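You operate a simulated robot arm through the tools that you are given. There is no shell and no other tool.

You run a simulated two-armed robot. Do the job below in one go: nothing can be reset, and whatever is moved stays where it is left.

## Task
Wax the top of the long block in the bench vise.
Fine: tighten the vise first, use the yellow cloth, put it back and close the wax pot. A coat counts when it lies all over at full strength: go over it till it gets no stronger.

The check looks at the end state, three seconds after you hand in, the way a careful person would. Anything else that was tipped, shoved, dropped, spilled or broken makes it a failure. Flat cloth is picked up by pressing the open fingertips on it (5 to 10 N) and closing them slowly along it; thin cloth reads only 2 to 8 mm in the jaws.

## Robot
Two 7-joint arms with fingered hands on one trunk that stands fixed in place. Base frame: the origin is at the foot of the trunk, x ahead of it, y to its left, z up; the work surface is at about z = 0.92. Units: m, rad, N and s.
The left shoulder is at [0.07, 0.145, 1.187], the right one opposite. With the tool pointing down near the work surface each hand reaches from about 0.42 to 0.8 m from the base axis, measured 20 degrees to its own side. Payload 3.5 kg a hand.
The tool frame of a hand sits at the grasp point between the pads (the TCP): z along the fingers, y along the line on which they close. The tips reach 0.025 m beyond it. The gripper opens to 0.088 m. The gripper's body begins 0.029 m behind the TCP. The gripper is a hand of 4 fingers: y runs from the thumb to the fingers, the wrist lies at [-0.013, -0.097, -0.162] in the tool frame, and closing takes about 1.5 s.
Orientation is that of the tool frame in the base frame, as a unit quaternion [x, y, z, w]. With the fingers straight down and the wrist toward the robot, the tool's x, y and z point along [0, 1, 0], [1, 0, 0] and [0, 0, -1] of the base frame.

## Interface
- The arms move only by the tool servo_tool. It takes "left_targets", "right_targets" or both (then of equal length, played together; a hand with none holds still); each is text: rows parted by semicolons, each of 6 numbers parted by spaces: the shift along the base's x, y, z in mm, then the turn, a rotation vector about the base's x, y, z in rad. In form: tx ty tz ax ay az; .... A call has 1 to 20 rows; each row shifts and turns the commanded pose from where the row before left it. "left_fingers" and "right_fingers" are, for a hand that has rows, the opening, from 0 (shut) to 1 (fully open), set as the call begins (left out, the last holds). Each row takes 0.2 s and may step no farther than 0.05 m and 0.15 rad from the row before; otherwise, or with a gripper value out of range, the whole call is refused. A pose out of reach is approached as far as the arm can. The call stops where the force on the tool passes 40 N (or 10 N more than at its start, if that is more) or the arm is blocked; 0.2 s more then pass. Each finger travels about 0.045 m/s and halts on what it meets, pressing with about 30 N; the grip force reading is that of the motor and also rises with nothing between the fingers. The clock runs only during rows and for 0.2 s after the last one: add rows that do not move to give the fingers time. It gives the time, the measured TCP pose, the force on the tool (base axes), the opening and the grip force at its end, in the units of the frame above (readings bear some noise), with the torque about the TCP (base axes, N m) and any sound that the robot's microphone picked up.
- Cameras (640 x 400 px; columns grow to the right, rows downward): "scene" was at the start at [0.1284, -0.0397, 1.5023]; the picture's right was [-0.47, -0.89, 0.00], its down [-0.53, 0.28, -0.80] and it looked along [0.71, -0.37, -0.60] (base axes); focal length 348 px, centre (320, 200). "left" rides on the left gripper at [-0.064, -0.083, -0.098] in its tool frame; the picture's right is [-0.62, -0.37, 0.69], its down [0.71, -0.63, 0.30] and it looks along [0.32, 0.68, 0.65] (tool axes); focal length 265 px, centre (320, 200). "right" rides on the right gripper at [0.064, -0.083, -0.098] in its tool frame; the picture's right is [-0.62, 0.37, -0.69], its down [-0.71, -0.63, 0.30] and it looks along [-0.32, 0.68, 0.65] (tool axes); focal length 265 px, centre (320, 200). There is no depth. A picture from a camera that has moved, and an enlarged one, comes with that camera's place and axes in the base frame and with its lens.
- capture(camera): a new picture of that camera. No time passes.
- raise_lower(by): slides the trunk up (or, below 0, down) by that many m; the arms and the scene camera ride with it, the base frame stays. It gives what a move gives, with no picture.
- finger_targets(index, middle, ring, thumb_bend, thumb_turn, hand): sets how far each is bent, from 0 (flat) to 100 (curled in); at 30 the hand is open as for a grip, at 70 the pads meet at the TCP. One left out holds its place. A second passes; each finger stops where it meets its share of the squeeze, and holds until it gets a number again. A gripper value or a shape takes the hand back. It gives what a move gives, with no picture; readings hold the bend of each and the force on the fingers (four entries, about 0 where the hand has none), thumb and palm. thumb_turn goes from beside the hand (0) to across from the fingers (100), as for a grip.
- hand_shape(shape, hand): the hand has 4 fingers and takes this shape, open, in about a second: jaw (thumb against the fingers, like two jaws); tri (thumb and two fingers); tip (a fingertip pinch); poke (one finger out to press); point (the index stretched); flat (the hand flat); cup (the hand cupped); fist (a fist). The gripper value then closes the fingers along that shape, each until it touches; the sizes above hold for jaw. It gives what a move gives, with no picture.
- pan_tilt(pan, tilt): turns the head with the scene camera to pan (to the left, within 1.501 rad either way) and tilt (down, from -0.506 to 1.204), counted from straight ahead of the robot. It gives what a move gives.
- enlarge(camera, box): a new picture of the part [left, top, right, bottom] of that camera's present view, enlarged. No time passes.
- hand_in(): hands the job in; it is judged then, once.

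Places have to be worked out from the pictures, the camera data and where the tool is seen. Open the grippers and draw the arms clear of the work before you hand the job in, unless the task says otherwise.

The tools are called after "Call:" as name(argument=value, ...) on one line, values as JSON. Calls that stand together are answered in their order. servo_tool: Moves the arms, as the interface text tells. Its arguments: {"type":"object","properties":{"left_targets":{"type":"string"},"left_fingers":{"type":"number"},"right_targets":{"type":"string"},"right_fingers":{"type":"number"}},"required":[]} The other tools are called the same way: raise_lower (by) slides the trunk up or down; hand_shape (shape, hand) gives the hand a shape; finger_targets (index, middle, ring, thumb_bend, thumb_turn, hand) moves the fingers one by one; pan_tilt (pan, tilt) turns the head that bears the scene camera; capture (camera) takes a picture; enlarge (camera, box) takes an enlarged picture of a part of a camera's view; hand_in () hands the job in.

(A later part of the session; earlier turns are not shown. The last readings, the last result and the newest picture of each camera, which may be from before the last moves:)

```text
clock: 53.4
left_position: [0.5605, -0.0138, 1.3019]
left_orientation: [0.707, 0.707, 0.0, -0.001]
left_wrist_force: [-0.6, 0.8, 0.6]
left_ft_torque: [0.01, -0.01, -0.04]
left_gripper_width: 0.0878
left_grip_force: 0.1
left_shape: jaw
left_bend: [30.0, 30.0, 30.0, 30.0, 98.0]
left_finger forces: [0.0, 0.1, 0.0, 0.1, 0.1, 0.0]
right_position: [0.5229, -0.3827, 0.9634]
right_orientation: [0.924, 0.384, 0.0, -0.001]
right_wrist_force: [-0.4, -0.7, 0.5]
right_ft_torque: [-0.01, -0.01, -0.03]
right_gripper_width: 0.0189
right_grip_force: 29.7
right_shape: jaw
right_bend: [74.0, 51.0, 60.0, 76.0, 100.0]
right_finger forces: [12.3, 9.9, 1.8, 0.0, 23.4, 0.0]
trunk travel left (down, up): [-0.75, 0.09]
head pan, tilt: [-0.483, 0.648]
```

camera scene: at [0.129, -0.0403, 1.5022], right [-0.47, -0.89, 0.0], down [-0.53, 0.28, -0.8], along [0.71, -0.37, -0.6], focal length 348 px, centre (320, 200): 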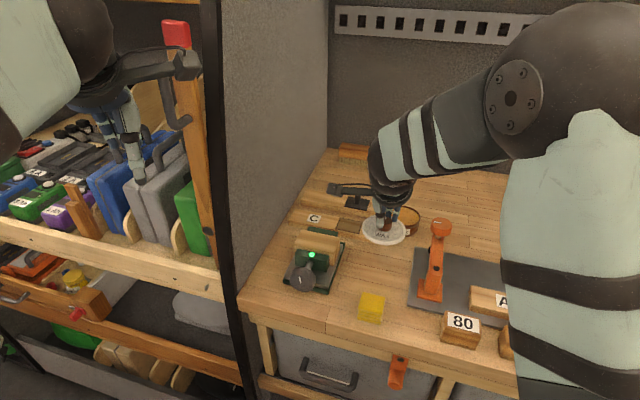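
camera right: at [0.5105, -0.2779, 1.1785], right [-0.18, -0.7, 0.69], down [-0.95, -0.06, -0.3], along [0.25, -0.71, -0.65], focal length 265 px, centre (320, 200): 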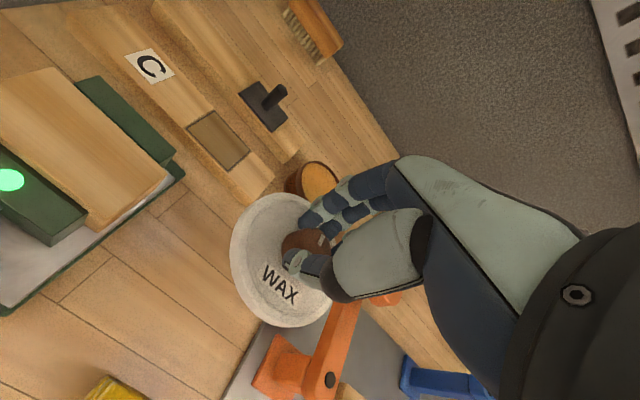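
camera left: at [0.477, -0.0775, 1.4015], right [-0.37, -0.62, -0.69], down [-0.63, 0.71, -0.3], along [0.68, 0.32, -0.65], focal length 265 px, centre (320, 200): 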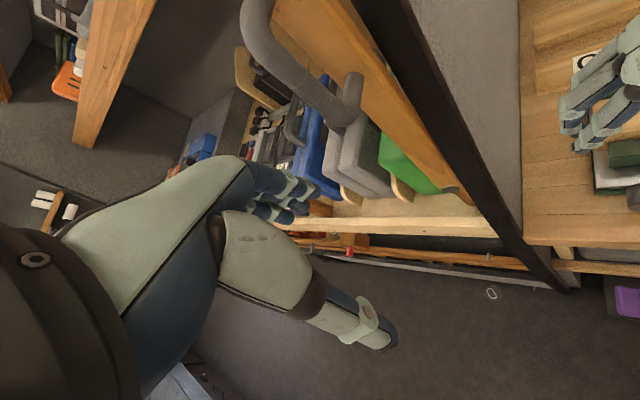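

No contact yet; continuing in small steps.

Call:
servo_tool(right_targets="0 0 -2 0 0 0;0 0 0 0 0 0")

Call:
servo_tool(right_targets="0 0 -2 0 0 0;0 0 0 0 0 0")

Call:
servo_tool(right_targets="0 0 -1.5 0 0 0;0 0 0 0 0 0")

Call:
enlarge(camera="scene", box=[330, 200, 430, 290])

```text
clock: 54.0
left_position: [0.5608, -0.0133, 1.3014]
left_orientation: [0.707, 0.707, 0.0, 0.0]
left_wrist_force: [0.5, 0.0, -0.4]
left_ft_torque: [-0.02, 0.0, -0.02]
left_gripper_width: 0.0877
left_grip_force: 0.1
left_shape: jaw
left_bend: [30.0, 30.0, 30.0, 30.0, 98.0]
left_finger forces: [0.0, 0.1, 0.0, 0.1, 0.1, 0.0]
right_position: [0.5226, -0.382, 0.9633]
right_orientation: [0.924, 0.383, 0.0, 0.0]
right_wrist_force: [-0.2, 0.1, 2.1]
right_ft_torque: [-0.07, -0.03, -0.02]
right_gripper_width: 0.0192
right_grip_force: 29.7
right_shape: jaw
right_bend: [74.0, 51.0, 60.0, 76.0, 100.0]
right_finger forces: [12.4, 9.8, 1.7, 0.0, 23.6, 0.0]
trunk travel left (down, up): [-0.75, 0.09]
head pan, tilt: [-0.483, 0.648]
```

```text
clock: 54.6
left_position: [0.5606, -0.0142, 1.301]
left_orientation: [0.707, 0.707, 0.0, 0.001]
left_wrist_force: [0.5, 0.4, -0.4]
left_ft_torque: [0.03, 0.01, 0.01]
left_gripper_width: 0.0876
left_grip_force: 0.1
left_shape: jaw
left_bend: [30.0, 30.0, 30.0, 30.0, 98.0]
left_finger forces: [0.1, 0.1, 0.0, 0.1, 0.0, 0.1]
right_position: [0.5227, -0.3819, 0.9621]
right_orientation: [0.924, 0.384, 0.0, 0.0]
right_wrist_force: [0.0, 1.4, 6.0]
right_ft_torque: [-0.12, -0.08, 0.01]
right_gripper_width: 0.0195
right_grip_force: 29.8
right_shape: jaw
right_bend: [74.0, 50.0, 60.0, 76.0, 100.0]
right_finger forces: [13.0, 10.6, 1.7, 0.0, 24.3, 0.0]
trunk travel left (down, up): [-0.75, 0.09]
head pan, tilt: [-0.483, 0.648]
```

```text
clock: 55.2
left_position: [0.5596, -0.0141, 1.3021]
left_orientation: [0.707, 0.708, -0.001, 0.001]
left_wrist_force: [0.0, -0.6, 0.4]
left_ft_torque: [0.03, 0.02, 0.01]
left_gripper_width: 0.0875
left_grip_force: 0.0
left_shape: jaw
left_bend: [30.0, 30.0, 30.0, 30.0, 98.0]
left_finger forces: [0.0, 0.0, 0.1, 0.0, 0.1, 0.1]
right_position: [0.5219, -0.3822, 0.9613]
right_orientation: [0.924, 0.383, 0.002, 0.002]
right_wrist_force: [3.1, -0.4, 12.8]
right_ft_torque: [-0.13, -0.12, 0.02]
right_gripper_width: 0.0198
right_grip_force: 30.2
right_shape: jaw
right_bend: [74.0, 50.0, 60.0, 76.0, 100.0]
right_finger forces: [14.5, 11.7, 2.2, 0.0, 25.1, 0.1]
trunk travel left (down, up): [-0.75, 0.09]
head pan, tilt: [-0.483, 0.648]
```

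```text
4.44 times, centred on (380, 245) of scene
camera zoom: at [0.1267, -0.0381, 1.5026], right [-0.47, -0.89, 0.0], down [-0.53, 0.28, -0.8], along [0.71, -0.37, -0.6], focal length 1547 px, centre (53, 0)
```

zoom: 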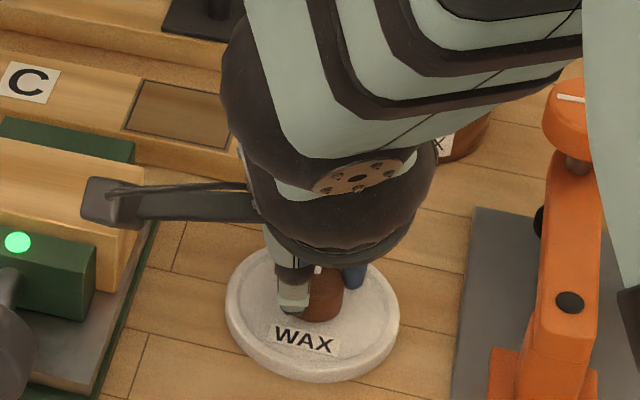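

The lid rests on the wood. I'll relax the press, open, and rise.

Call:
servo_tool(right_targets="0 0 2.5 0 0 0;0 0 0 0 0 0")

Call:
servo_tool(right_targets="0 0 0 0 0 0;0 0 0 0 0 0;0 0 0 0 0 0;0 0 0 0 0 0;0 0 0 0 0 0;0 0 0 0 0 0;0 0 20 0 0 0;0 0 40 0 0 0;0 0 40 0 0 0;0 0 40 0 0 0", right_fingers=0.8)

Call:
capture(camera="right")

Call:
capture(camera="scene")

```text
clock: 55.8
left_position: [0.5594, -0.0138, 1.3006]
left_orientation: [0.707, 0.707, 0.001, 0.0]
left_wrist_force: [-0.3, -0.2, 0.0]
left_ft_torque: [-0.02, 0.0, 0.01]
left_gripper_width: 0.0875
left_grip_force: 0.1
left_shape: jaw
left_bend: [30.0, 30.0, 30.0, 30.0, 98.0]
left_finger forces: [0.0, 0.1, 0.0, 0.1, 0.0, 0.0]
right_position: [0.5219, -0.3827, 0.9621]
right_orientation: [0.924, 0.383, -0.001, 0.0]
right_wrist_force: [2.5, -1.1, 7.4]
right_ft_torque: [-0.13, -0.11, 0.0]
right_gripper_width: 0.0201
right_grip_force: 29.9
right_shape: jaw
right_bend: [74.0, 50.0, 60.0, 76.0, 100.0]
right_finger forces: [13.9, 11.1, 2.1, 0.0, 24.2, 0.0]
trunk travel left (down, up): [-0.75, 0.09]
head pan, tilt: [-0.483, 0.648]
```

```text
clock: 58.0
left_position: [0.5587, -0.0123, 1.3025]
left_orientation: [0.707, 0.707, -0.001, 0.0]
left_wrist_force: [-0.6, -0.3, 0.6]
left_ft_torque: [0.02, -0.02, 0.0]
left_gripper_width: 0.0873
left_grip_force: 0.0
left_shape: jaw
left_bend: [30.0, 30.0, 30.0, 30.0, 98.0]
left_finger forces: [0.0, 0.0, 0.1, 0.0, 0.0, 0.0]
right_position: [0.52, -0.38, 1.1034]
right_orientation: [0.924, 0.383, 0.0, 0.0]
right_wrist_force: [-1.4, 0.3, 0.0]
right_ft_torque: [0.01, 0.02, -0.01]
right_gripper_width: 0.0702
right_grip_force: 0.0
right_shape: jaw
right_bend: [27.0, 34.0, 32.0, 49.0, 99.0]
right_finger forces: [0.0, 0.1, 0.0, 0.0, 0.1, 0.1]
trunk travel left (down, up): [-0.75, 0.09]
head pan, tilt: [-0.483, 0.648]
```

```text
taken
camera right: at [0.5087, -0.2757, 1.2012], right [-0.18, -0.7, 0.69], down [-0.95, -0.06, -0.3], along [0.26, -0.71, -0.65], focal length 265 px, centre (320, 200)
```

right: 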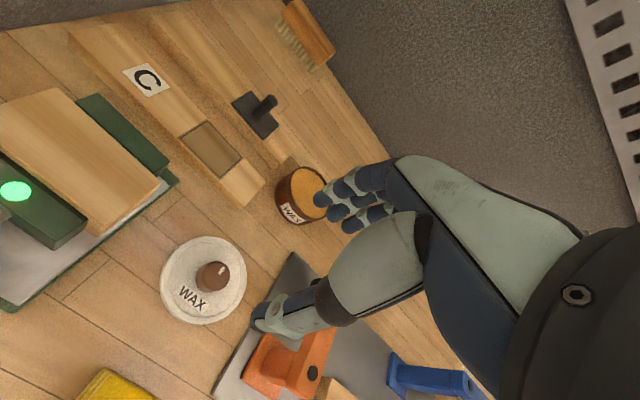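

```text
taken
camera scene: at [0.1272, -0.039, 1.5023], right [-0.47, -0.89, 0.0], down [-0.53, 0.28, -0.8], along [0.71, -0.37, -0.6], focal length 348 px, centre (320, 200)
```

scene: 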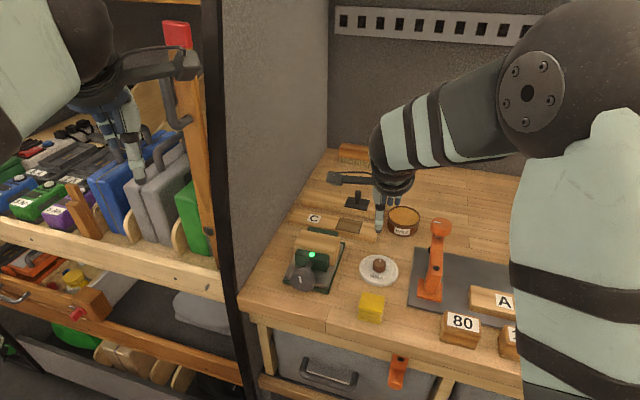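

The lid sits flat on the wood. Now a close look at the open pot and the yellow cloth.

Call:
enlarge(camera="scene", box=[375, 195, 435, 245])

Call:
enlarge(camera="scene", box=[345, 280, 400, 330])

Call:
enlarge(camera="right", box=[260, 150, 340, 240])

Call:
enlarge(camera="scene", box=[430, 290, 520, 370])

```text
8.00 times, centred on (405, 220) of scene
camera zoom: at [0.1272, -0.039, 1.5023], right [-0.47, -0.89, 0.0], down [-0.53, 0.28, -0.8], along [0.71, -0.37, -0.6], focal length 2784 px, centre (-360, 40)
```

zoom: 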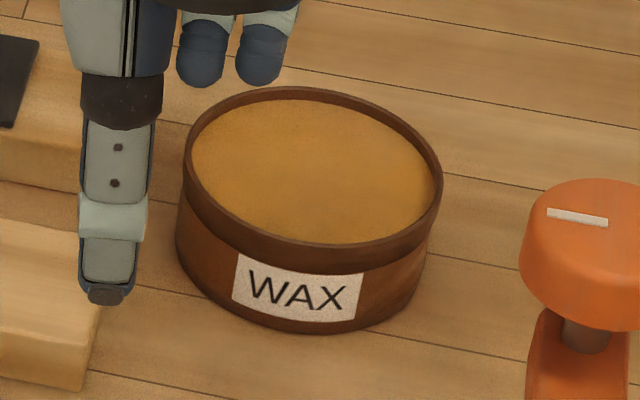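

```text
8.00 times, centred on (372, 305) of scene
camera zoom: at [0.1272, -0.039, 1.5023], right [-0.47, -0.89, 0.0], down [-0.53, 0.28, -0.8], along [0.71, -0.37, -0.6], focal length 2784 px, centre (-100, -640)
```

zoom: 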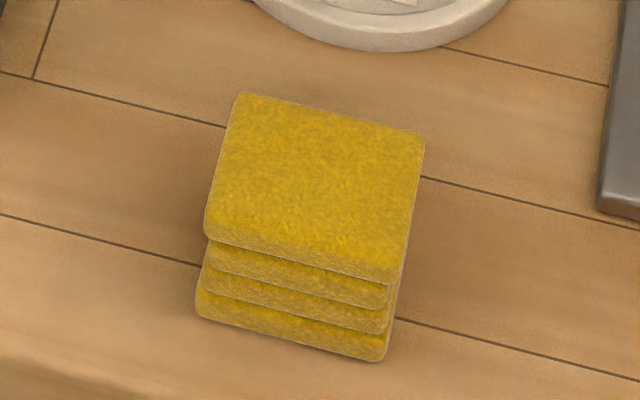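

```text
4.44 times, centred on (300, 195) of right
camera zoom: at [0.5087, -0.2757, 1.2012], right [-0.18, -0.7, 0.69], down [-0.95, -0.06, -0.3], along [0.26, -0.71, -0.65], focal length 1180 px, centre (409, 222)
```

zoom: 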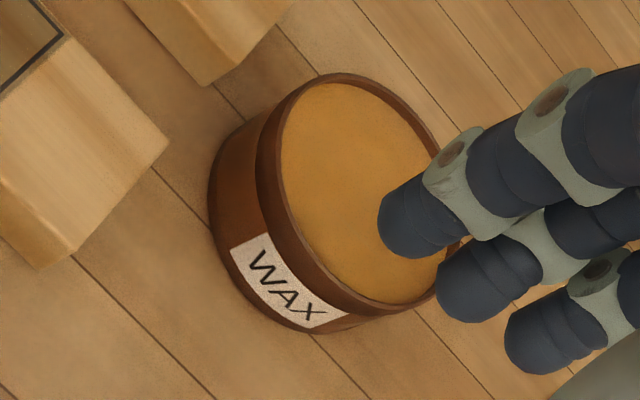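

```text
5.00 times, centred on (475, 330) of scene
camera zoom: at [0.1272, -0.039, 1.5023], right [-0.47, -0.89, 0.0], down [-0.53, 0.28, -0.8], along [0.71, -0.37, -0.6], focal length 1740 px, centre (-455, -450)
```

zoom: 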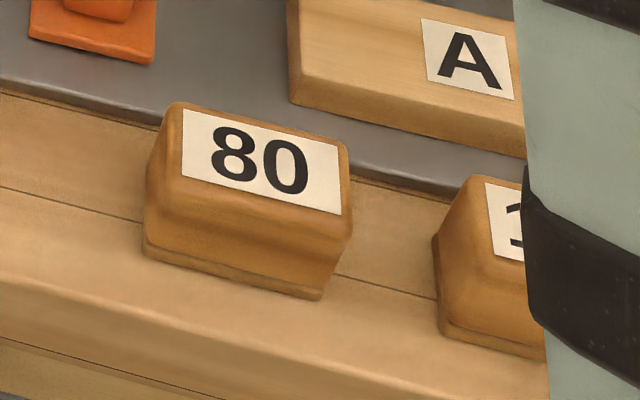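

The wax sits just under the rim. The cloth is a four-layer folded pad, about 45 mm square, 24 mm high, centre about (0.443,-0.3145). I'll hover above it.

Call:
servo_tool(right_targets="-26 22 -15 0 0 0;-26 22 -20 0 0 0;-25 21.5 -25 0 0 0;0 0 -10 0 0 0;0 0 0 0 0 0")

Call:
capture(camera="right")

Call:
enlarge(camera="scene", box=[320, 240, 430, 340])

```text
clock: 59.2
left_position: [0.5602, -0.0147, 1.3021]
left_orientation: [0.707, 0.707, 0.0, 0.0]
left_wrist_force: [-0.6, -0.2, -0.7]
left_ft_torque: [0.02, -0.01, -0.03]
left_gripper_width: 0.0875
left_grip_force: 0.1
left_shape: jaw
left_bend: [30.0, 30.0, 30.0, 30.0, 98.0]
left_finger forces: [0.1, 0.1, 0.0, 0.0, 0.1, 0.0]
right_position: [0.4441, -0.3154, 1.0322]
right_orientation: [0.924, 0.383, 0.001, 0.0]
right_wrist_force: [0.5, 0.0, 0.8]
right_ft_torque: [-0.01, 0.01, -0.03]
right_gripper_width: 0.0704
right_grip_force: 0.0
right_shape: jaw
right_bend: [27.0, 34.0, 32.0, 49.0, 99.0]
right_finger forces: [0.0, 0.1, 0.0, 0.0, 0.0, 0.1]
trunk travel left (down, up): [-0.75, 0.09]
head pan, tilt: [-0.483, 0.648]
```

```text
taken
camera right: at [0.4327, -0.2113, 1.1306], right [-0.18, -0.7, 0.69], down [-0.95, -0.06, -0.3], along [0.26, -0.71, -0.65], focal length 265 px, centre (320, 200)
```

right: 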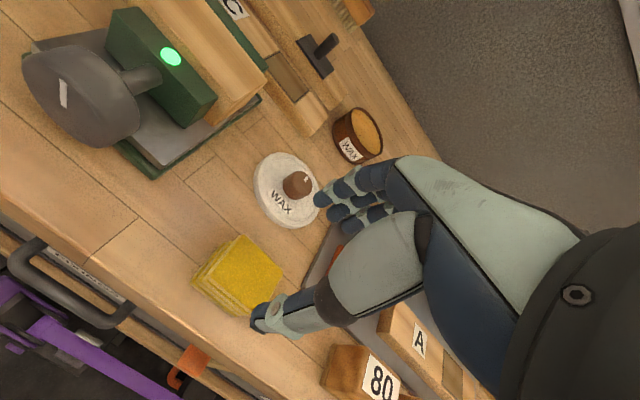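

```text
4.00 times, centred on (375, 290) of scene
camera zoom: at [0.128, -0.0397, 1.5023], right [-0.47, -0.89, 0.0], down [-0.53, 0.28, -0.8], along [0.71, -0.37, -0.6], focal length 1392 px, centre (100, -160)
```

zoom: 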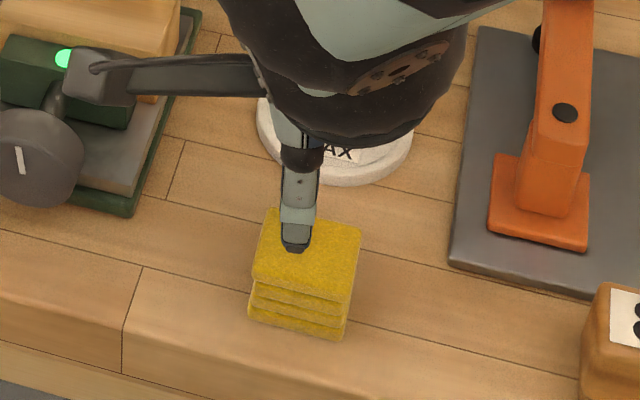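

I'll zoom the hand view to refine the cloth's position.

Call:
enlarge(camera="right", box=[180, 220, 300, 330])

```text
3.64 times, centred on (240, 275) of right
camera zoom: at [0.4327, -0.2113, 1.1306], right [-0.18, -0.7, 0.69], down [-0.95, -0.06, -0.3], along [0.26, -0.71, -0.65], focal length 965 px, centre (611, -73)
```

zoom: 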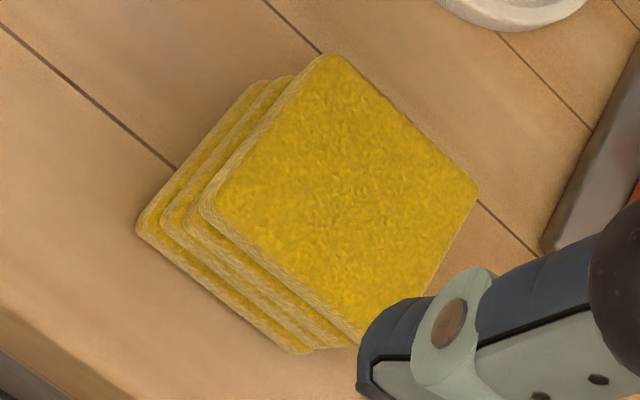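

The pad centre refines to about (0.442,-0.3165). I'll descend so the tips come to ~13 mm above the wood, leaving the lower part of the pad protruding.

Call:
servo_tool(right_targets="-2 -1 -25 0 0 0;0 0 -25 0 0 0;0 0 -24 0 0 0;0 0 0 0 0 0")

Call:
enlarge(camera="scene", box=[330, 250, 420, 340])

Call:
enlarge(camera="right", box=[200, 140, 420, 340])

```text
clock: 60.2
left_position: [0.5603, -0.0135, 1.3005]
left_orientation: [0.707, 0.707, 0.0, 0.0]
left_wrist_force: [0.2, -0.2, -0.2]
left_ft_torque: [-0.01, 0.0, 0.01]
left_gripper_width: 0.0874
left_grip_force: 0.0
left_shape: jaw
left_bend: [30.0, 30.0, 30.0, 30.0, 98.0]
left_finger forces: [0.0, 0.1, 0.1, 0.0, 0.1, 0.0]
right_position: [0.4428, -0.3179, 0.9566]
right_orientation: [0.923, 0.384, 0.0, 0.001]
right_wrist_force: [0.0, -0.3, -0.6]
right_ft_torque: [0.02, -0.02, 0.02]
right_gripper_width: 0.0701
right_grip_force: 0.1
right_shape: jaw
right_bend: [27.0, 34.0, 32.0, 49.0, 99.0]
right_finger forces: [0.1, 0.0, 0.0, 0.1, 0.0, 0.0]
trunk travel left (down, up): [-0.75, 0.09]
head pan, tilt: [-0.483, 0.648]
```

```text
4.44 times, centred on (375, 295) of scene
camera zoom: at [0.1282, -0.0398, 1.5023], right [-0.47, -0.89, 0.0], down [-0.53, 0.28, -0.8], along [0.71, -0.37, -0.6], focal length 1547 px, centre (76, -222)
```

zoom: 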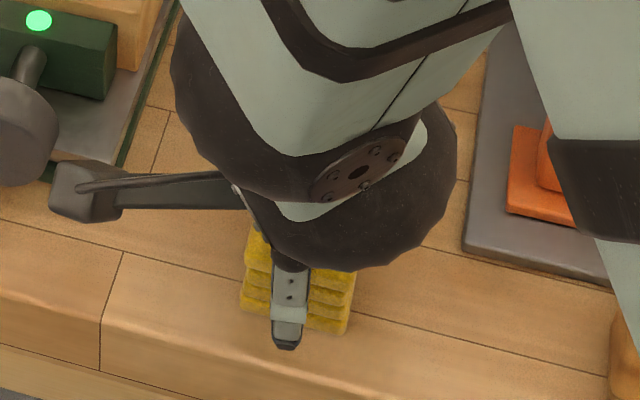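

```text
2.00 times, centred on (310, 240) of right
camera zoom: at [0.4309, -0.2144, 1.056], right [-0.18, -0.7, 0.69], down [-0.95, -0.06, -0.3], along [0.26, -0.71, -0.65], focal length 531 px, centre (340, 120)
```

zoom: 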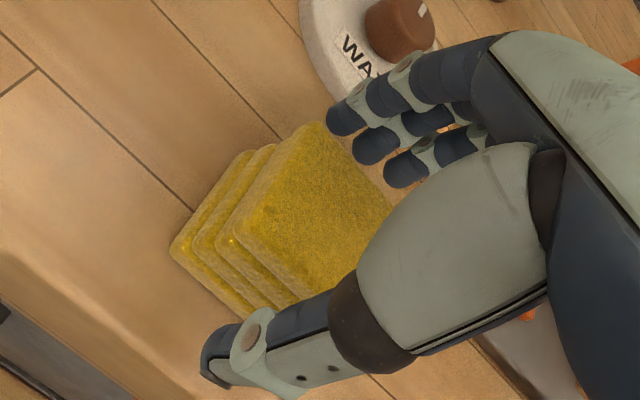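

The fingers straddle the pad. Closing gently.

Call:
servo_tool(right_targets="0 0 0 0 0 0;0 0 0 0 0 0;0 0 0 0 0 0;0 0 0 0 0 0;0 0 0 0 0 0;0 0 0 0 0 0;0 0 0 0 0 0", right_fingers=0.3)

Call:
enlarge(camera="right", box=[200, 140, 420, 340])

Call:
enlarge(camera="scene", box=[330, 250, 420, 340])

```text
clock: 61.8
left_position: [0.5605, -0.0135, 1.3008]
left_orientation: [0.708, 0.707, -0.001, -0.001]
left_wrist_force: [0.5, -0.4, 0.3]
left_ft_torque: [-0.01, -0.02, 0.01]
left_gripper_width: 0.0874
left_grip_force: 0.0
left_shape: jaw
left_bend: [30.0, 30.0, 30.0, 30.0, 98.0]
left_finger forces: [0.1, 0.1, 0.0, 0.0, 0.1, 0.0]
right_position: [0.443, -0.3184, 0.9579]
right_orientation: [0.924, 0.383, 0.0, 0.0]
right_wrist_force: [0.3, 0.2, 0.3]
right_ft_torque: [0.02, 0.02, -0.05]
right_gripper_width: 0.034
right_grip_force: 29.6
right_shape: jaw
right_bend: [74.0, 55.0, 54.0, 71.0, 99.0]
right_finger forces: [15.7, 8.0, 3.6, 0.0, 27.4, 0.0]
trunk travel left (down, up): [-0.75, 0.09]
head pan, tilt: [-0.483, 0.648]
```

```text
2.00 times, centred on (310, 240) of right
camera zoom: at [0.4311, -0.2143, 1.0562], right [-0.18, -0.7, 0.69], down [-0.95, -0.06, -0.3], along [0.25, -0.71, -0.65], focal length 531 px, centre (340, 120)
```

zoom: 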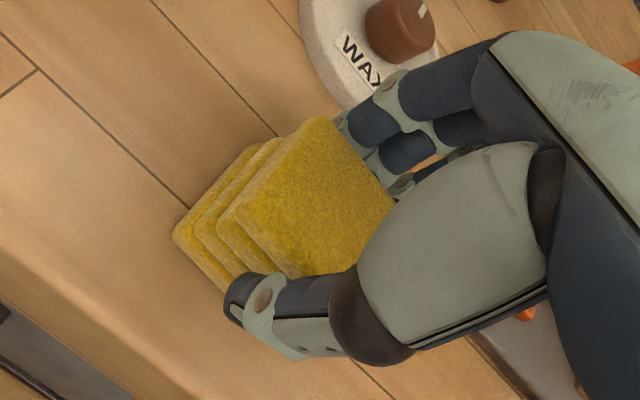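

```text
4.44 times, centred on (375, 295) of scene
camera zoom: at [0.1285, -0.0397, 1.5022], right [-0.47, -0.89, 0.0], down [-0.53, 0.28, -0.8], along [0.71, -0.37, -0.6], focal length 1547 px, centre (76, -222)
```

zoom: 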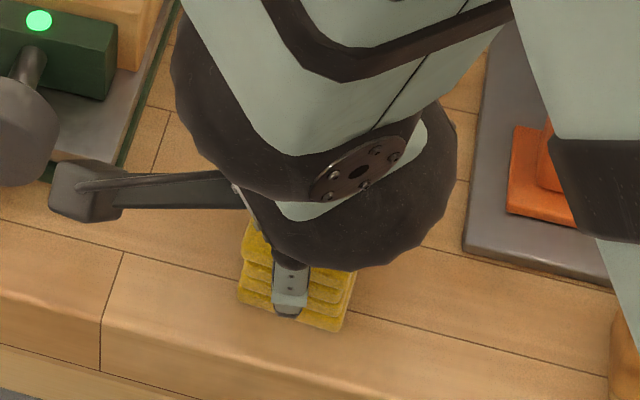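

Gripped at ~30 N, width 34 mm on the pad. I'll lift 30 mm and look.

Call:
servo_tool(right_targets="0 0 5 0 0 0;0 0 10 0 0 0;0 0 15 0 0 0;0 0 0 0 0 0")

Call:
enlarge(camera="right", box=[200, 140, 420, 340])

Call:
enlarge(camera="scene", box=[330, 250, 420, 340])

```text
clock: 62.8
left_position: [0.5607, -0.0141, 1.3015]
left_orientation: [0.708, 0.706, 0.0, -0.001]
left_wrist_force: [-0.1, 0.8, 0.2]
left_ft_torque: [-0.02, -0.01, 0.0]
left_gripper_width: 0.0876
left_grip_force: 0.0
left_shape: jaw
left_bend: [30.0, 30.0, 30.0, 30.0, 98.0]
left_finger forces: [0.0, 0.0, 0.0, 0.0, 0.0, 0.0]
right_position: [0.4431, -0.3179, 0.9881]
right_orientation: [0.924, 0.383, 0.0, 0.0]
right_wrist_force: [0.0, -0.3, -0.3]
right_ft_torque: [0.01, 0.0, -0.02]
right_gripper_width: 0.034
right_grip_force: 29.9
right_shape: jaw
right_bend: [74.0, 55.0, 54.0, 71.0, 99.0]
right_finger forces: [15.6, 8.1, 3.5, 0.1, 27.4, 0.0]
trunk travel left (down, up): [-0.75, 0.09]
head pan, tilt: [-0.483, 0.648]
```

```text
2.00 times, centred on (310, 240) of right
camera zoom: at [0.4315, -0.2136, 1.0863], right [-0.18, -0.7, 0.69], down [-0.95, -0.06, -0.3], along [0.25, -0.71, -0.65], focal length 531 px, centre (340, 120)
```

zoom: 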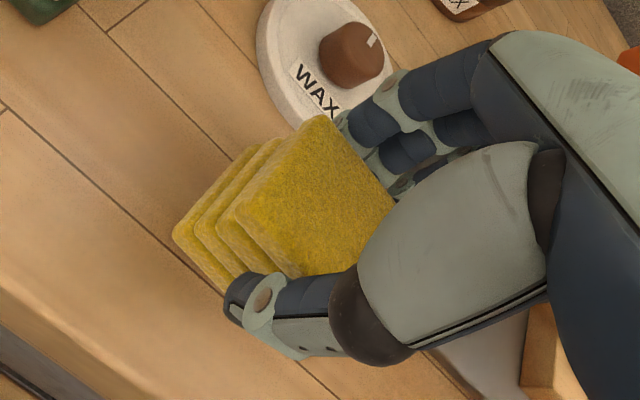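

```text
4.44 times, centred on (375, 295) of scene
camera zoom: at [0.1289, -0.0398, 1.5022], right [-0.47, -0.89, 0.0], down [-0.53, 0.28, -0.8], along [0.71, -0.37, -0.6], focal length 1547 px, centre (76, -222)
```

zoom: 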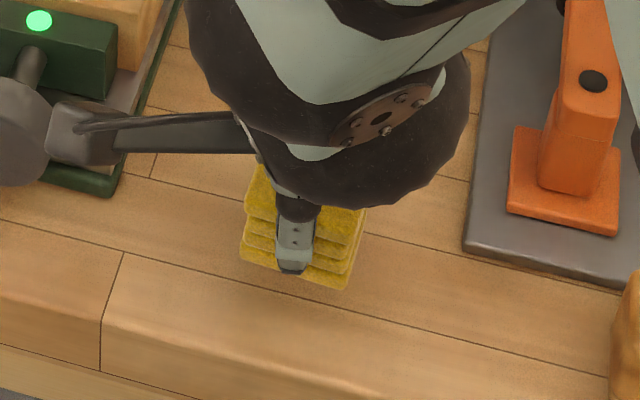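

The whole pad lifts as one. I'll raise it and carry it over the pot.

Call:
servo_tool(right_targets="0 0 35 0 0 0;0 0 40 0 0 0;28 -34 0 0 0 0;28 -34 0 0 0 0;28 -34 0 0 0 0;28 -34 0 0 0 0;28 -34 0 0 0 0;29 -34 0 0 0 0;0 0 -20 0 0 0;0 0 -15 0 0 0;0 0 0 0 0 0")

Call:
enlarge(camera="scene", box=[360, 160, 450, 250])

Call:
capture(camera="right")

```text
clock: 65.2
left_position: [0.5614, -0.0152, 1.3026]
left_orientation: [0.708, 0.707, -0.001, -0.001]
left_wrist_force: [-0.2, -0.8, 0.1]
left_ft_torque: [0.03, -0.01, 0.03]
left_gripper_width: 0.0874
left_grip_force: 0.1
left_shape: jaw
left_bend: [30.0, 30.0, 30.0, 30.0, 98.0]
left_finger forces: [0.0, 0.0, 0.1, 0.0, 0.0, 0.0]
right_position: [0.6123, -0.5222, 1.0259]
right_orientation: [0.924, 0.383, -0.001, -0.001]
right_wrist_force: [-0.2, 0.3, -1.5]
right_ft_torque: [0.0, 0.0, 0.0]
right_gripper_width: 0.034
right_grip_force: 30.2
right_shape: jaw
right_bend: [74.0, 55.0, 54.0, 71.0, 99.0]
right_finger forces: [15.8, 8.1, 3.6, 0.0, 27.6, 0.0]
trunk travel left (down, up): [-0.75, 0.09]
head pan, tilt: [-0.483, 0.648]
```

```text
4.44 times, centred on (405, 205) of scene
camera zoom: at [0.1287, -0.0401, 1.5022], right [-0.47, -0.89, 0.0], down [-0.53, 0.28, -0.8], along [0.71, -0.37, -0.6], focal length 1547 px, centre (-58, 178)
```

zoom: 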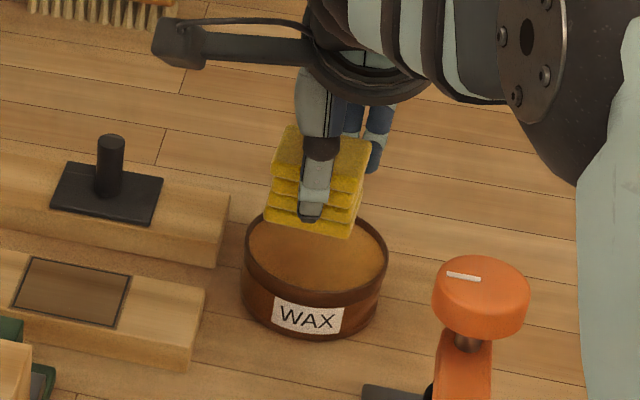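

```text
taken
camera right: at [0.601, -0.4187, 1.1238], right [-0.18, -0.7, 0.69], down [-0.95, -0.06, -0.3], along [0.25, -0.71, -0.65], focal length 265 px, centre (320, 200)
```

right: 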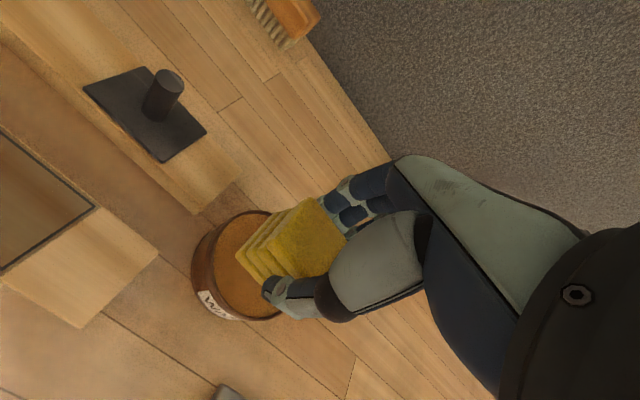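

The pad is lined up over the pot. Lowering to near the wax, then small steps watching force.

Call:
servo_tool(right_targets="0 0 -12 0 0 0;0 0 -12 0 0 0;0 0 -4 0 0 0;0 0 0 0 0 0")

Call:
servo_tool(right_targets="0 0 -3 0 0 0;0 0 0 0 0 0")

Call:
servo_tool(right_targets="0 0 -2 0 0 0;0 0 0 0 0 0")

Call:
enlarge(camera="scene", box=[360, 160, 450, 250])

Call:
enlarge(camera="right", box=[180, 180, 360, 330])

```text
clock: 66.2
left_position: [0.5607, -0.0138, 1.3019]
left_orientation: [0.707, 0.707, 0.0, -0.001]
left_wrist_force: [0.7, -0.2, 0.5]
left_ft_torque: [0.03, 0.01, -0.01]
left_gripper_width: 0.0878
left_grip_force: 0.0
left_shape: jaw
left_bend: [30.0, 30.0, 30.0, 30.0, 98.0]
left_finger forces: [0.0, 0.1, 0.0, 0.0, 0.0, 0.0]
right_position: [0.6127, -0.5227, 0.9978]
right_orientation: [0.924, 0.384, 0.0, -0.001]
right_wrist_force: [0.3, -0.8, -0.2]
right_ft_torque: [0.01, -0.01, -0.02]
right_gripper_width: 0.0339
right_grip_force: 29.9
right_shape: jaw
right_bend: [74.0, 55.0, 54.0, 71.0, 99.0]
right_finger forces: [15.9, 8.0, 3.7, 0.1, 27.4, 0.2]
trunk travel left (down, up): [-0.75, 0.09]
head pan, tilt: [-0.483, 0.648]
```

```text
clock: 66.8
left_position: [0.561, -0.0146, 1.3002]
left_orientation: [0.707, 0.707, 0.0, 0.0]
left_wrist_force: [-0.8, -0.3, -0.7]
left_ft_torque: [0.0, -0.02, 0.02]
left_gripper_width: 0.0875
left_grip_force: 0.0
left_shape: jaw
left_bend: [30.0, 30.0, 30.0, 30.0, 98.0]
left_finger forces: [0.0, 0.0, 0.0, 0.1, 0.1, 0.1]
right_position: [0.6116, -0.5207, 0.9953]
right_orientation: [0.924, 0.383, 0.0, 0.0]
right_wrist_force: [-0.4, 0.0, -0.9]
right_ft_torque: [-0.03, -0.02, 0.01]
right_gripper_width: 0.0339
right_grip_force: 30.4
right_shape: jaw
right_bend: [74.0, 55.0, 54.0, 71.0, 99.0]
right_finger forces: [15.9, 8.0, 3.5, 0.0, 27.4, 0.0]
trunk travel left (down, up): [-0.75, 0.09]
head pan, tilt: [-0.483, 0.648]
```

```text
clock: 67.4
left_position: [0.5605, -0.0149, 1.3008]
left_orientation: [0.707, 0.707, -0.001, -0.001]
left_wrist_force: [0.1, 0.6, 0.3]
left_ft_torque: [-0.01, -0.05, -0.01]
left_gripper_width: 0.0879
left_grip_force: 0.0
left_shape: jaw
left_bend: [30.0, 30.0, 30.0, 30.0, 98.0]
left_finger forces: [0.1, 0.0, 0.0, 0.0, 0.0, 0.0]
right_position: [0.6121, -0.5223, 0.9942]
right_orientation: [0.924, 0.383, 0.0, 0.001]
right_wrist_force: [0.4, -1.0, 2.1]
right_ft_torque: [0.07, 0.0, 0.04]
right_gripper_width: 0.0344
right_grip_force: 29.6
right_shape: jaw
right_bend: [74.0, 55.0, 54.0, 71.0, 99.0]
right_finger forces: [16.4, 8.1, 3.7, 0.0, 27.8, 0.0]
trunk travel left (down, up): [-0.75, 0.09]
head pan, tilt: [-0.483, 0.648]
```

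```text
4.44 times, centred on (405, 205) of scene
camera zoom: at [0.1282, -0.0397, 1.5023], right [-0.47, -0.89, 0.0], down [-0.53, 0.28, -0.8], along [0.71, -0.37, -0.6], focal length 1547 px, centre (-58, 178)
```

zoom: 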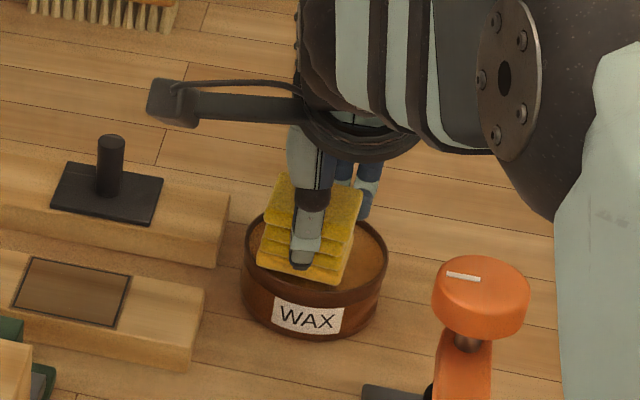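

```text
2.67 times, centred on (270, 255) of right
camera zoom: at [0.6, -0.4181, 1.0925], right [-0.18, -0.7, 0.69], down [-0.95, -0.06, -0.3], along [0.26, -0.71, -0.65], focal length 708 px, centre (453, 53)
```

zoom: 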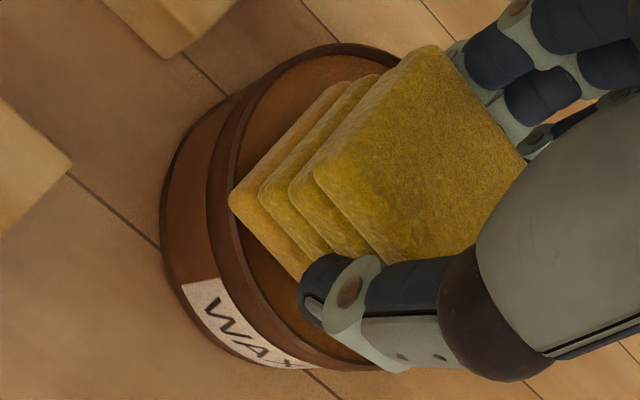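

Light contact (2 N). The pad's front-left corner is close to the rim, so I'll lift slightly, shift 3 mm right, and press to about 6–8 N.

Call:
servo_tool(right_targets="0 0 5 0 0 0;-2.1 -2.1 0 0 0 0;0 0 -5 0 0 0;0 0 -1.5 0 0 0;0 0 0 0 0 0")

Call:
servo_tool(right_targets="0 0 -1.5 0 0 0;0 0 0 0 0 0")

Call:
enlarge(camera="right", box=[180, 180, 360, 330])

```text
clock: 68.6
left_position: [0.5588, -0.0137, 1.3008]
left_orientation: [0.707, 0.707, 0.0, -0.001]
left_wrist_force: [-0.5, -0.7, 0.2]
left_ft_torque: [0.02, -0.01, 0.01]
left_gripper_width: 0.0877
left_grip_force: 0.0
left_shape: jaw
left_bend: [30.0, 30.0, 30.0, 30.0, 98.0]
left_finger forces: [0.0, 0.0, 0.1, 0.1, 0.0, 0.0]
right_position: [0.6112, -0.5241, 0.995]
right_orientation: [0.924, 0.383, 0.0, 0.001]
right_wrist_force: [0.7, -1.2, 6.2]
right_ft_torque: [0.09, 0.08, 0.0]
right_gripper_width: 0.034
right_grip_force: 30.3
right_shape: jaw
right_bend: [74.0, 55.0, 54.0, 71.0, 99.0]
right_finger forces: [16.9, 8.6, 4.1, 0.0, 28.2, 0.0]
trunk travel left (down, up): [-0.75, 0.09]
head pan, tilt: [-0.483, 0.648]
```

```text
clock: 69.2
left_position: [0.5595, -0.0113, 1.302]
left_orientation: [0.707, 0.707, 0.0, 0.0]
left_wrist_force: [0.6, 0.4, -0.3]
left_ft_torque: [0.01, 0.01, -0.02]
left_gripper_width: 0.0875
left_grip_force: 0.0
left_shape: jaw
left_bend: [30.0, 30.0, 30.0, 30.0, 98.0]
left_finger forces: [0.1, 0.0, 0.0, 0.0, 0.0, 0.0]
right_position: [0.6106, -0.5243, 0.9934]
right_orientation: [0.923, 0.384, 0.001, 0.002]
right_wrist_force: [0.2, -2.2, 9.4]
right_ft_torque: [0.1, 0.11, 0.02]
right_gripper_width: 0.0343
right_grip_force: 30.2
right_shape: jaw
right_bend: [74.0, 55.0, 54.0, 71.0, 99.0]
right_finger forces: [17.3, 8.9, 4.4, 0.0, 29.1, 0.0]
trunk travel left (down, up): [-0.75, 0.09]
head pan, tilt: [-0.483, 0.648]
```

```text
2.67 times, centred on (270, 255) of right
camera zoom: at [0.5981, -0.4196, 1.0916], right [-0.18, -0.7, 0.69], down [-0.95, -0.06, -0.31], along [0.26, -0.71, -0.65], focal length 708 px, centre (453, 53)
```

zoom: 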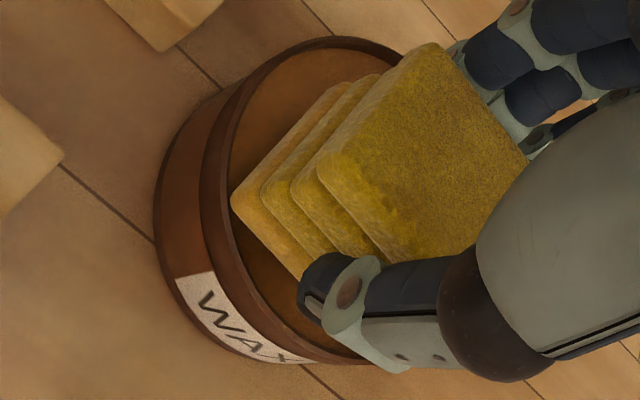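

About 9 N of press onto the wax. I'll rub with small ±2 mm motions to load the cloth, then lift.

Call:
servo_tool(right_targets="-1 -1 0 0 0 0;1 1 0 0 0 0;1 1 0 0 0 0;-1 -1 0 0 0 0;1 -1 0 0 0 0;-1 1 0 0 0 0;0 0 0 0 0 0;0 0 5 0 0 0;0 0 30 0 0 0;0 0 30 0 0 0;0 0 0 0 0 0")

Call:
enlarge(camera="scene", box=[360, 140, 450, 250])

Call:
capture(camera="right")

```text
clock: 71.6
left_position: [0.561, -0.0156, 1.3002]
left_orientation: [0.707, 0.707, -0.001, 0.0]
left_wrist_force: [-0.6, 0.2, -0.1]
left_ft_torque: [0.0, 0.01, -0.02]
left_gripper_width: 0.0875
left_grip_force: 0.1
left_shape: jaw
left_bend: [30.0, 30.0, 30.0, 30.0, 98.0]
left_finger forces: [0.0, 0.0, 0.0, 0.1, 0.0, 0.0]
right_position: [0.612, -0.5234, 1.0537]
right_orientation: [0.924, 0.383, 0.0, -0.001]
right_wrist_force: [0.7, 0.8, -1.3]
right_ft_torque: [-0.02, 0.0, 0.03]
right_gripper_width: 0.0344
right_grip_force: 30.0
right_shape: jaw
right_bend: [74.0, 55.0, 54.0, 71.0, 99.0]
right_finger forces: [17.4, 8.2, 3.6, 0.0, 29.2, 0.0]
trunk travel left (down, up): [-0.75, 0.09]
head pan, tilt: [-0.483, 0.648]
```

```text
3.64 times, centred on (405, 195) of scene
camera zoom: at [0.1296, -0.0406, 1.5021], right [-0.47, -0.89, 0.0], down [-0.54, 0.28, -0.8], along [0.71, -0.37, -0.6], focal length 1266 px, centre (11, 218)
```

zoom: 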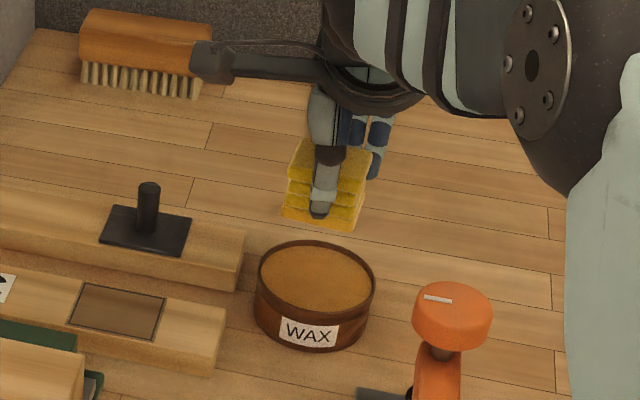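

```text
taken
camera right: at [0.6, -0.4194, 1.1525], right [-0.17, -0.7, 0.69], down [-0.95, -0.06, -0.3], along [0.25, -0.71, -0.66], focal length 265 px, centre (320, 200)
```

right: 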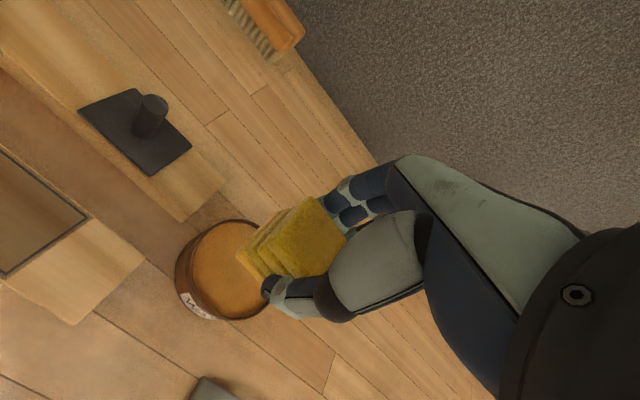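

The cloth's bottom layer took on an orange tint (wax) and the pot didn't move. Now I'll carry it over the right end of the vise block.

Call:
servo_tool(right_targets="0 0 25 0 0 0;-4.9 43.8 0 0 0 0;-4.9 43.8 0 0 0 0;-4.9 43.8 0 0 0 0;-4.9 43.8 0 0 0 0;-4.7 43.7 0 0 0 0;0 0 -25 0 0 0;0 0 -20 0 0 0;0 0 0 0 0 0")

Call:
enlarge(camera="scene", box=[270, 190, 380, 300])

Call:
enlarge(camera="right", box=[100, 100, 380, 360])

```text
clock: 73.6
left_position: [0.56, -0.0136, 1.3012]
left_orientation: [0.707, 0.707, 0.0, 0.0]
left_wrist_force: [0.5, 0.2, 0.2]
left_ft_torque: [-0.01, -0.03, 0.0]
left_gripper_width: 0.0876
left_grip_force: 0.1
left_shape: jaw
left_bend: [30.0, 30.0, 30.0, 30.0, 98.0]
left_finger forces: [0.1, 0.0, 0.0, 0.1, 0.0, 0.0]
right_position: [0.5866, -0.3037, 1.0365]
right_orientation: [0.923, 0.384, 0.001, 0.0]
right_wrist_force: [-0.6, 0.2, -1.3]
right_ft_torque: [-0.01, -0.02, 0.01]
right_gripper_width: 0.0344
right_grip_force: 29.8
right_shape: jaw
right_bend: [74.0, 55.0, 55.0, 71.0, 99.0]
right_finger forces: [17.4, 7.9, 3.6, 0.1, 29.0, 0.0]
trunk travel left (down, up): [-0.75, 0.09]
head pan, tilt: [-0.483, 0.648]
```

```text
3.64 times, centred on (325, 245) of scene
camera zoom: at [0.1277, -0.0387, 1.5024], right [-0.47, -0.89, 0.0], down [-0.53, 0.28, -0.8], along [0.71, -0.37, -0.6], focal length 1266 px, centre (302, 36)
```

zoom: 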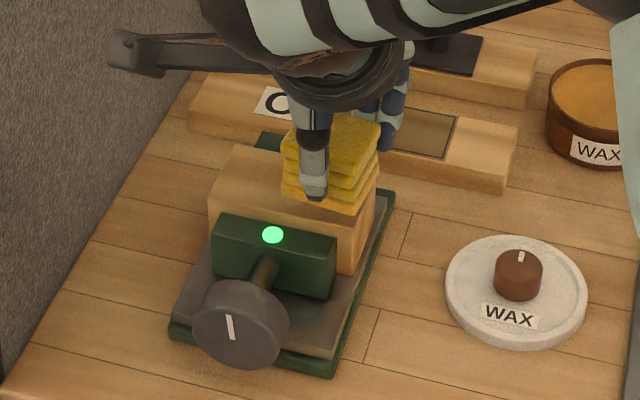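

```text
1.54 times, centred on (240, 230) of right
camera zoom: at [0.5737, -0.1988, 1.1342], right [-0.18, -0.7, 0.69], down [-0.95, -0.06, -0.3], along [0.26, -0.71, -0.65], focal length 408 px, centre (443, 154)
```

zoom: 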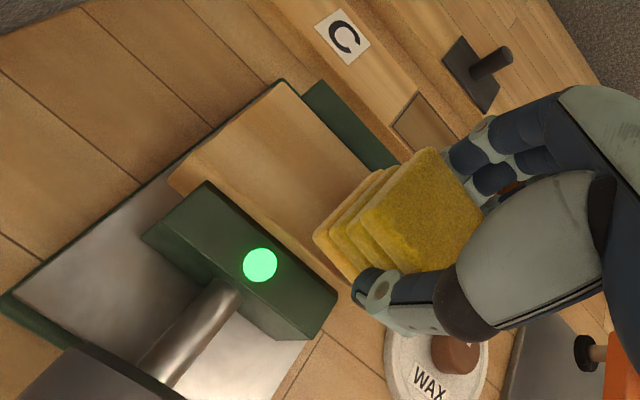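

Pad is above the right end of the block. Lowering to contact in small steps.

Call:
servo_tool(right_targets="0 0 -10 0 0 0;0 0 -6 0 0 0;0 0 0 0 0 0")

Call:
servo_tool(right_targets="0 0 -2 0 0 0;0 0 0 0 0 0")

Call:
servo_tool(right_targets="0 0 -2 0 0 0;0 0 0 0 0 0")

```text
clock: 74.4
left_position: [0.561, -0.0128, 1.3014]
left_orientation: [0.707, 0.707, -0.001, -0.001]
left_wrist_force: [-0.4, -0.4, 0.2]
left_ft_torque: [-0.01, -0.02, 0.03]
left_gripper_width: 0.0878
left_grip_force: 0.0
left_shape: jaw
left_bend: [30.0, 30.0, 30.0, 30.0, 98.0]
left_finger forces: [0.1, 0.0, 0.1, 0.0, 0.0, 0.0]
right_position: [0.5861, -0.3035, 1.0203]
right_orientation: [0.924, 0.383, 0.0, 0.001]
right_wrist_force: [0.1, 0.2, -1.2]
right_ft_torque: [-0.02, -0.02, -0.02]
right_gripper_width: 0.0348
right_grip_force: 29.7
right_shape: jaw
right_bend: [74.0, 55.0, 55.0, 71.0, 99.0]
right_finger forces: [17.3, 7.9, 3.6, 0.0, 29.0, 0.1]
trunk travel left (down, up): [-0.75, 0.09]
head pan, tilt: [-0.483, 0.648]
```

```text
clock: 75.0
left_position: [0.5596, -0.0141, 1.3014]
left_orientation: [0.707, 0.708, 0.0, 0.0]
left_wrist_force: [0.3, 0.8, -0.1]
left_ft_torque: [0.01, -0.02, -0.02]
left_gripper_width: 0.0875
left_grip_force: 0.1
left_shape: jaw
left_bend: [30.0, 30.0, 30.0, 30.0, 98.0]
left_finger forces: [0.0, 0.0, 0.0, 0.1, 0.1, 0.0]
right_position: [0.586, -0.3051, 1.0193]
right_orientation: [0.923, 0.384, 0.0, 0.001]
right_wrist_force: [0.0, 0.5, 3.1]
right_ft_torque: [-0.01, 0.02, 0.0]
right_gripper_width: 0.0345
right_grip_force: 29.8
right_shape: jaw
right_bend: [74.0, 55.0, 55.0, 71.0, 99.0]
right_finger forces: [17.5, 8.2, 3.9, 0.0, 29.2, 0.0]
trunk travel left (down, up): [-0.75, 0.09]
head pan, tilt: [-0.483, 0.648]
```

```text
clock: 75.6
left_position: [0.5588, -0.013, 1.3019]
left_orientation: [0.707, 0.707, 0.0, -0.001]
left_wrist_force: [-1.1, 0.2, -0.4]
left_ft_torque: [0.02, 0.04, 0.0]
left_gripper_width: 0.0876
left_grip_force: 0.0
left_shape: jaw
left_bend: [30.0, 30.0, 30.0, 30.0, 98.0]
left_finger forces: [0.0, 0.0, 0.2, 0.0, 0.0, 0.0]
right_position: [0.5858, -0.3048, 1.0195]
right_orientation: [0.923, 0.384, 0.001, 0.003]
right_wrist_force: [1.8, -0.7, 12.4]
right_ft_torque: [0.02, 0.01, -0.01]
right_gripper_width: 0.0346
right_grip_force: 30.2
right_shape: jaw
right_bend: [74.0, 55.0, 55.0, 71.0, 99.0]
right_finger forces: [17.9, 9.0, 4.0, 0.1, 29.3, 0.1]
trunk travel left (down, up): [-0.75, 0.09]
head pan, tilt: [-0.483, 0.648]
```

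Pressing 12 N; I'll ease 1 mm and make a first wipe along the block's length to the left end, then check what coat appears.

Call:
servo_tool(right_targets="0 0 1 0 0 0;5.3 5.3 0 0 0 0;5.3 5.3 0 0 0 0;5.3 5.3 0 0 0 0;5.3 5.3 0 0 0 0;5.3 5.3 0 0 0 0;5.3 5.3 0 0 0 0;5.3 5.3 0 0 0 0;5.3 5.3 0 0 0 0;0 0 0 0 0 0")

Call:
enlarge(camera="scene", box=[270, 190, 380, 300])

Call:
enlarge(camera="right", box=[100, 100, 380, 360])

```text
clock: 77.8
left_position: [0.5595, -0.0139, 1.3032]
left_orientation: [0.707, 0.707, 0.0, 0.0]
left_wrist_force: [0.7, -0.2, 1.4]
left_ft_torque: [-0.05, -0.02, 0.01]
left_gripper_width: 0.0877
left_grip_force: 0.1
left_shape: jaw
left_bend: [30.0, 30.0, 30.0, 30.0, 98.0]
left_finger forces: [0.1, 0.0, 0.1, 0.1, 0.0, 0.0]
right_position: [0.6282, -0.2616, 1.0181]
right_orientation: [0.923, 0.384, 0.0, 0.0]
right_wrist_force: [-2.2, -1.2, 4.7]
right_ft_torque: [-0.02, 0.04, 0.04]
right_gripper_width: 0.0346
right_grip_force: 29.9
right_shape: jaw
right_bend: [74.0, 55.0, 55.0, 71.0, 99.0]
right_finger forces: [16.8, 8.9, 4.1, 0.0, 30.6, 0.0]
trunk travel left (down, up): [-0.75, 0.09]
head pan, tilt: [-0.483, 0.648]
```

```text
3.64 times, centred on (325, 245) of scene
camera zoom: at [0.1265, -0.0397, 1.5024], right [-0.47, -0.89, 0.0], down [-0.53, 0.28, -0.8], along [0.71, -0.37, -0.6], focal length 1266 px, centre (302, 36)
```

zoom: 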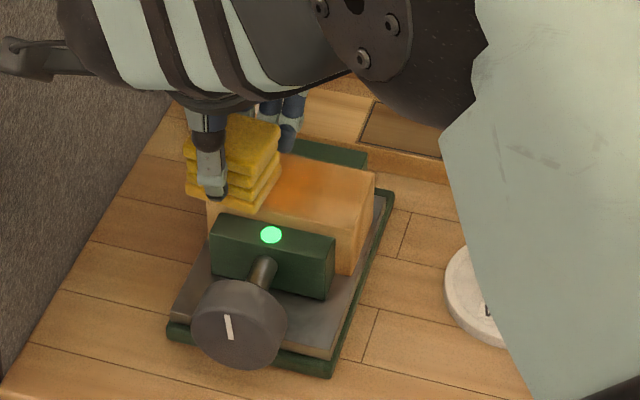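

```text
1.54 times, centred on (240, 230) of right
camera zoom: at [0.616, -0.158, 1.1166], right [-0.18, -0.7, 0.69], down [-0.95, -0.06, -0.3], along [0.26, -0.71, -0.65], focal length 408 px, centre (443, 154)
```

zoom: 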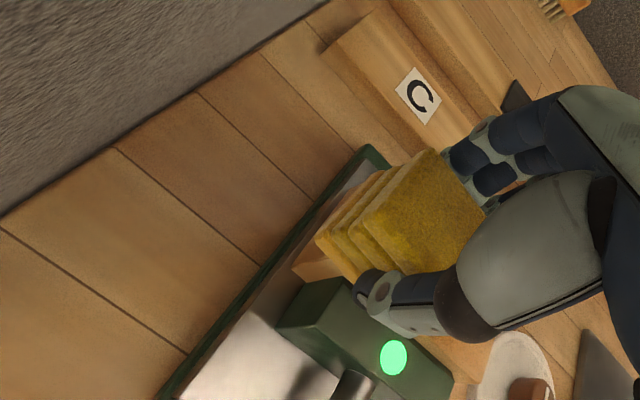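

Wax shows as an orange glaze. I'll zoom on the block top.

Call:
enlarge(camera="scene", box=[300, 225, 345, 265])

```text
10.00 times, centred on (322, 245) of scene
camera zoom: at [0.1265, -0.0397, 1.5024], right [-0.47, -0.89, 0.0], down [-0.53, 0.28, -0.8], along [0.71, -0.37, -0.6], focal length 3481 px, centre (295, -250)
```

zoom: 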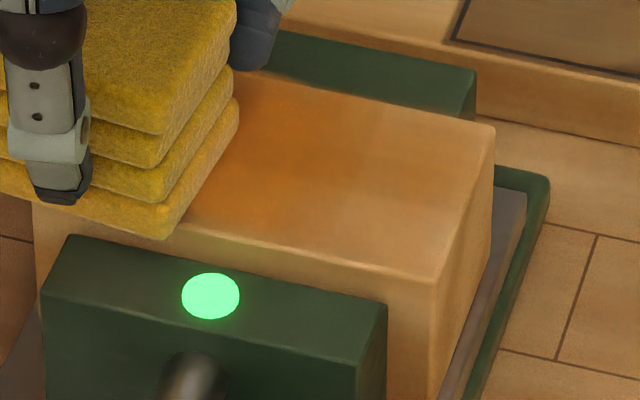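

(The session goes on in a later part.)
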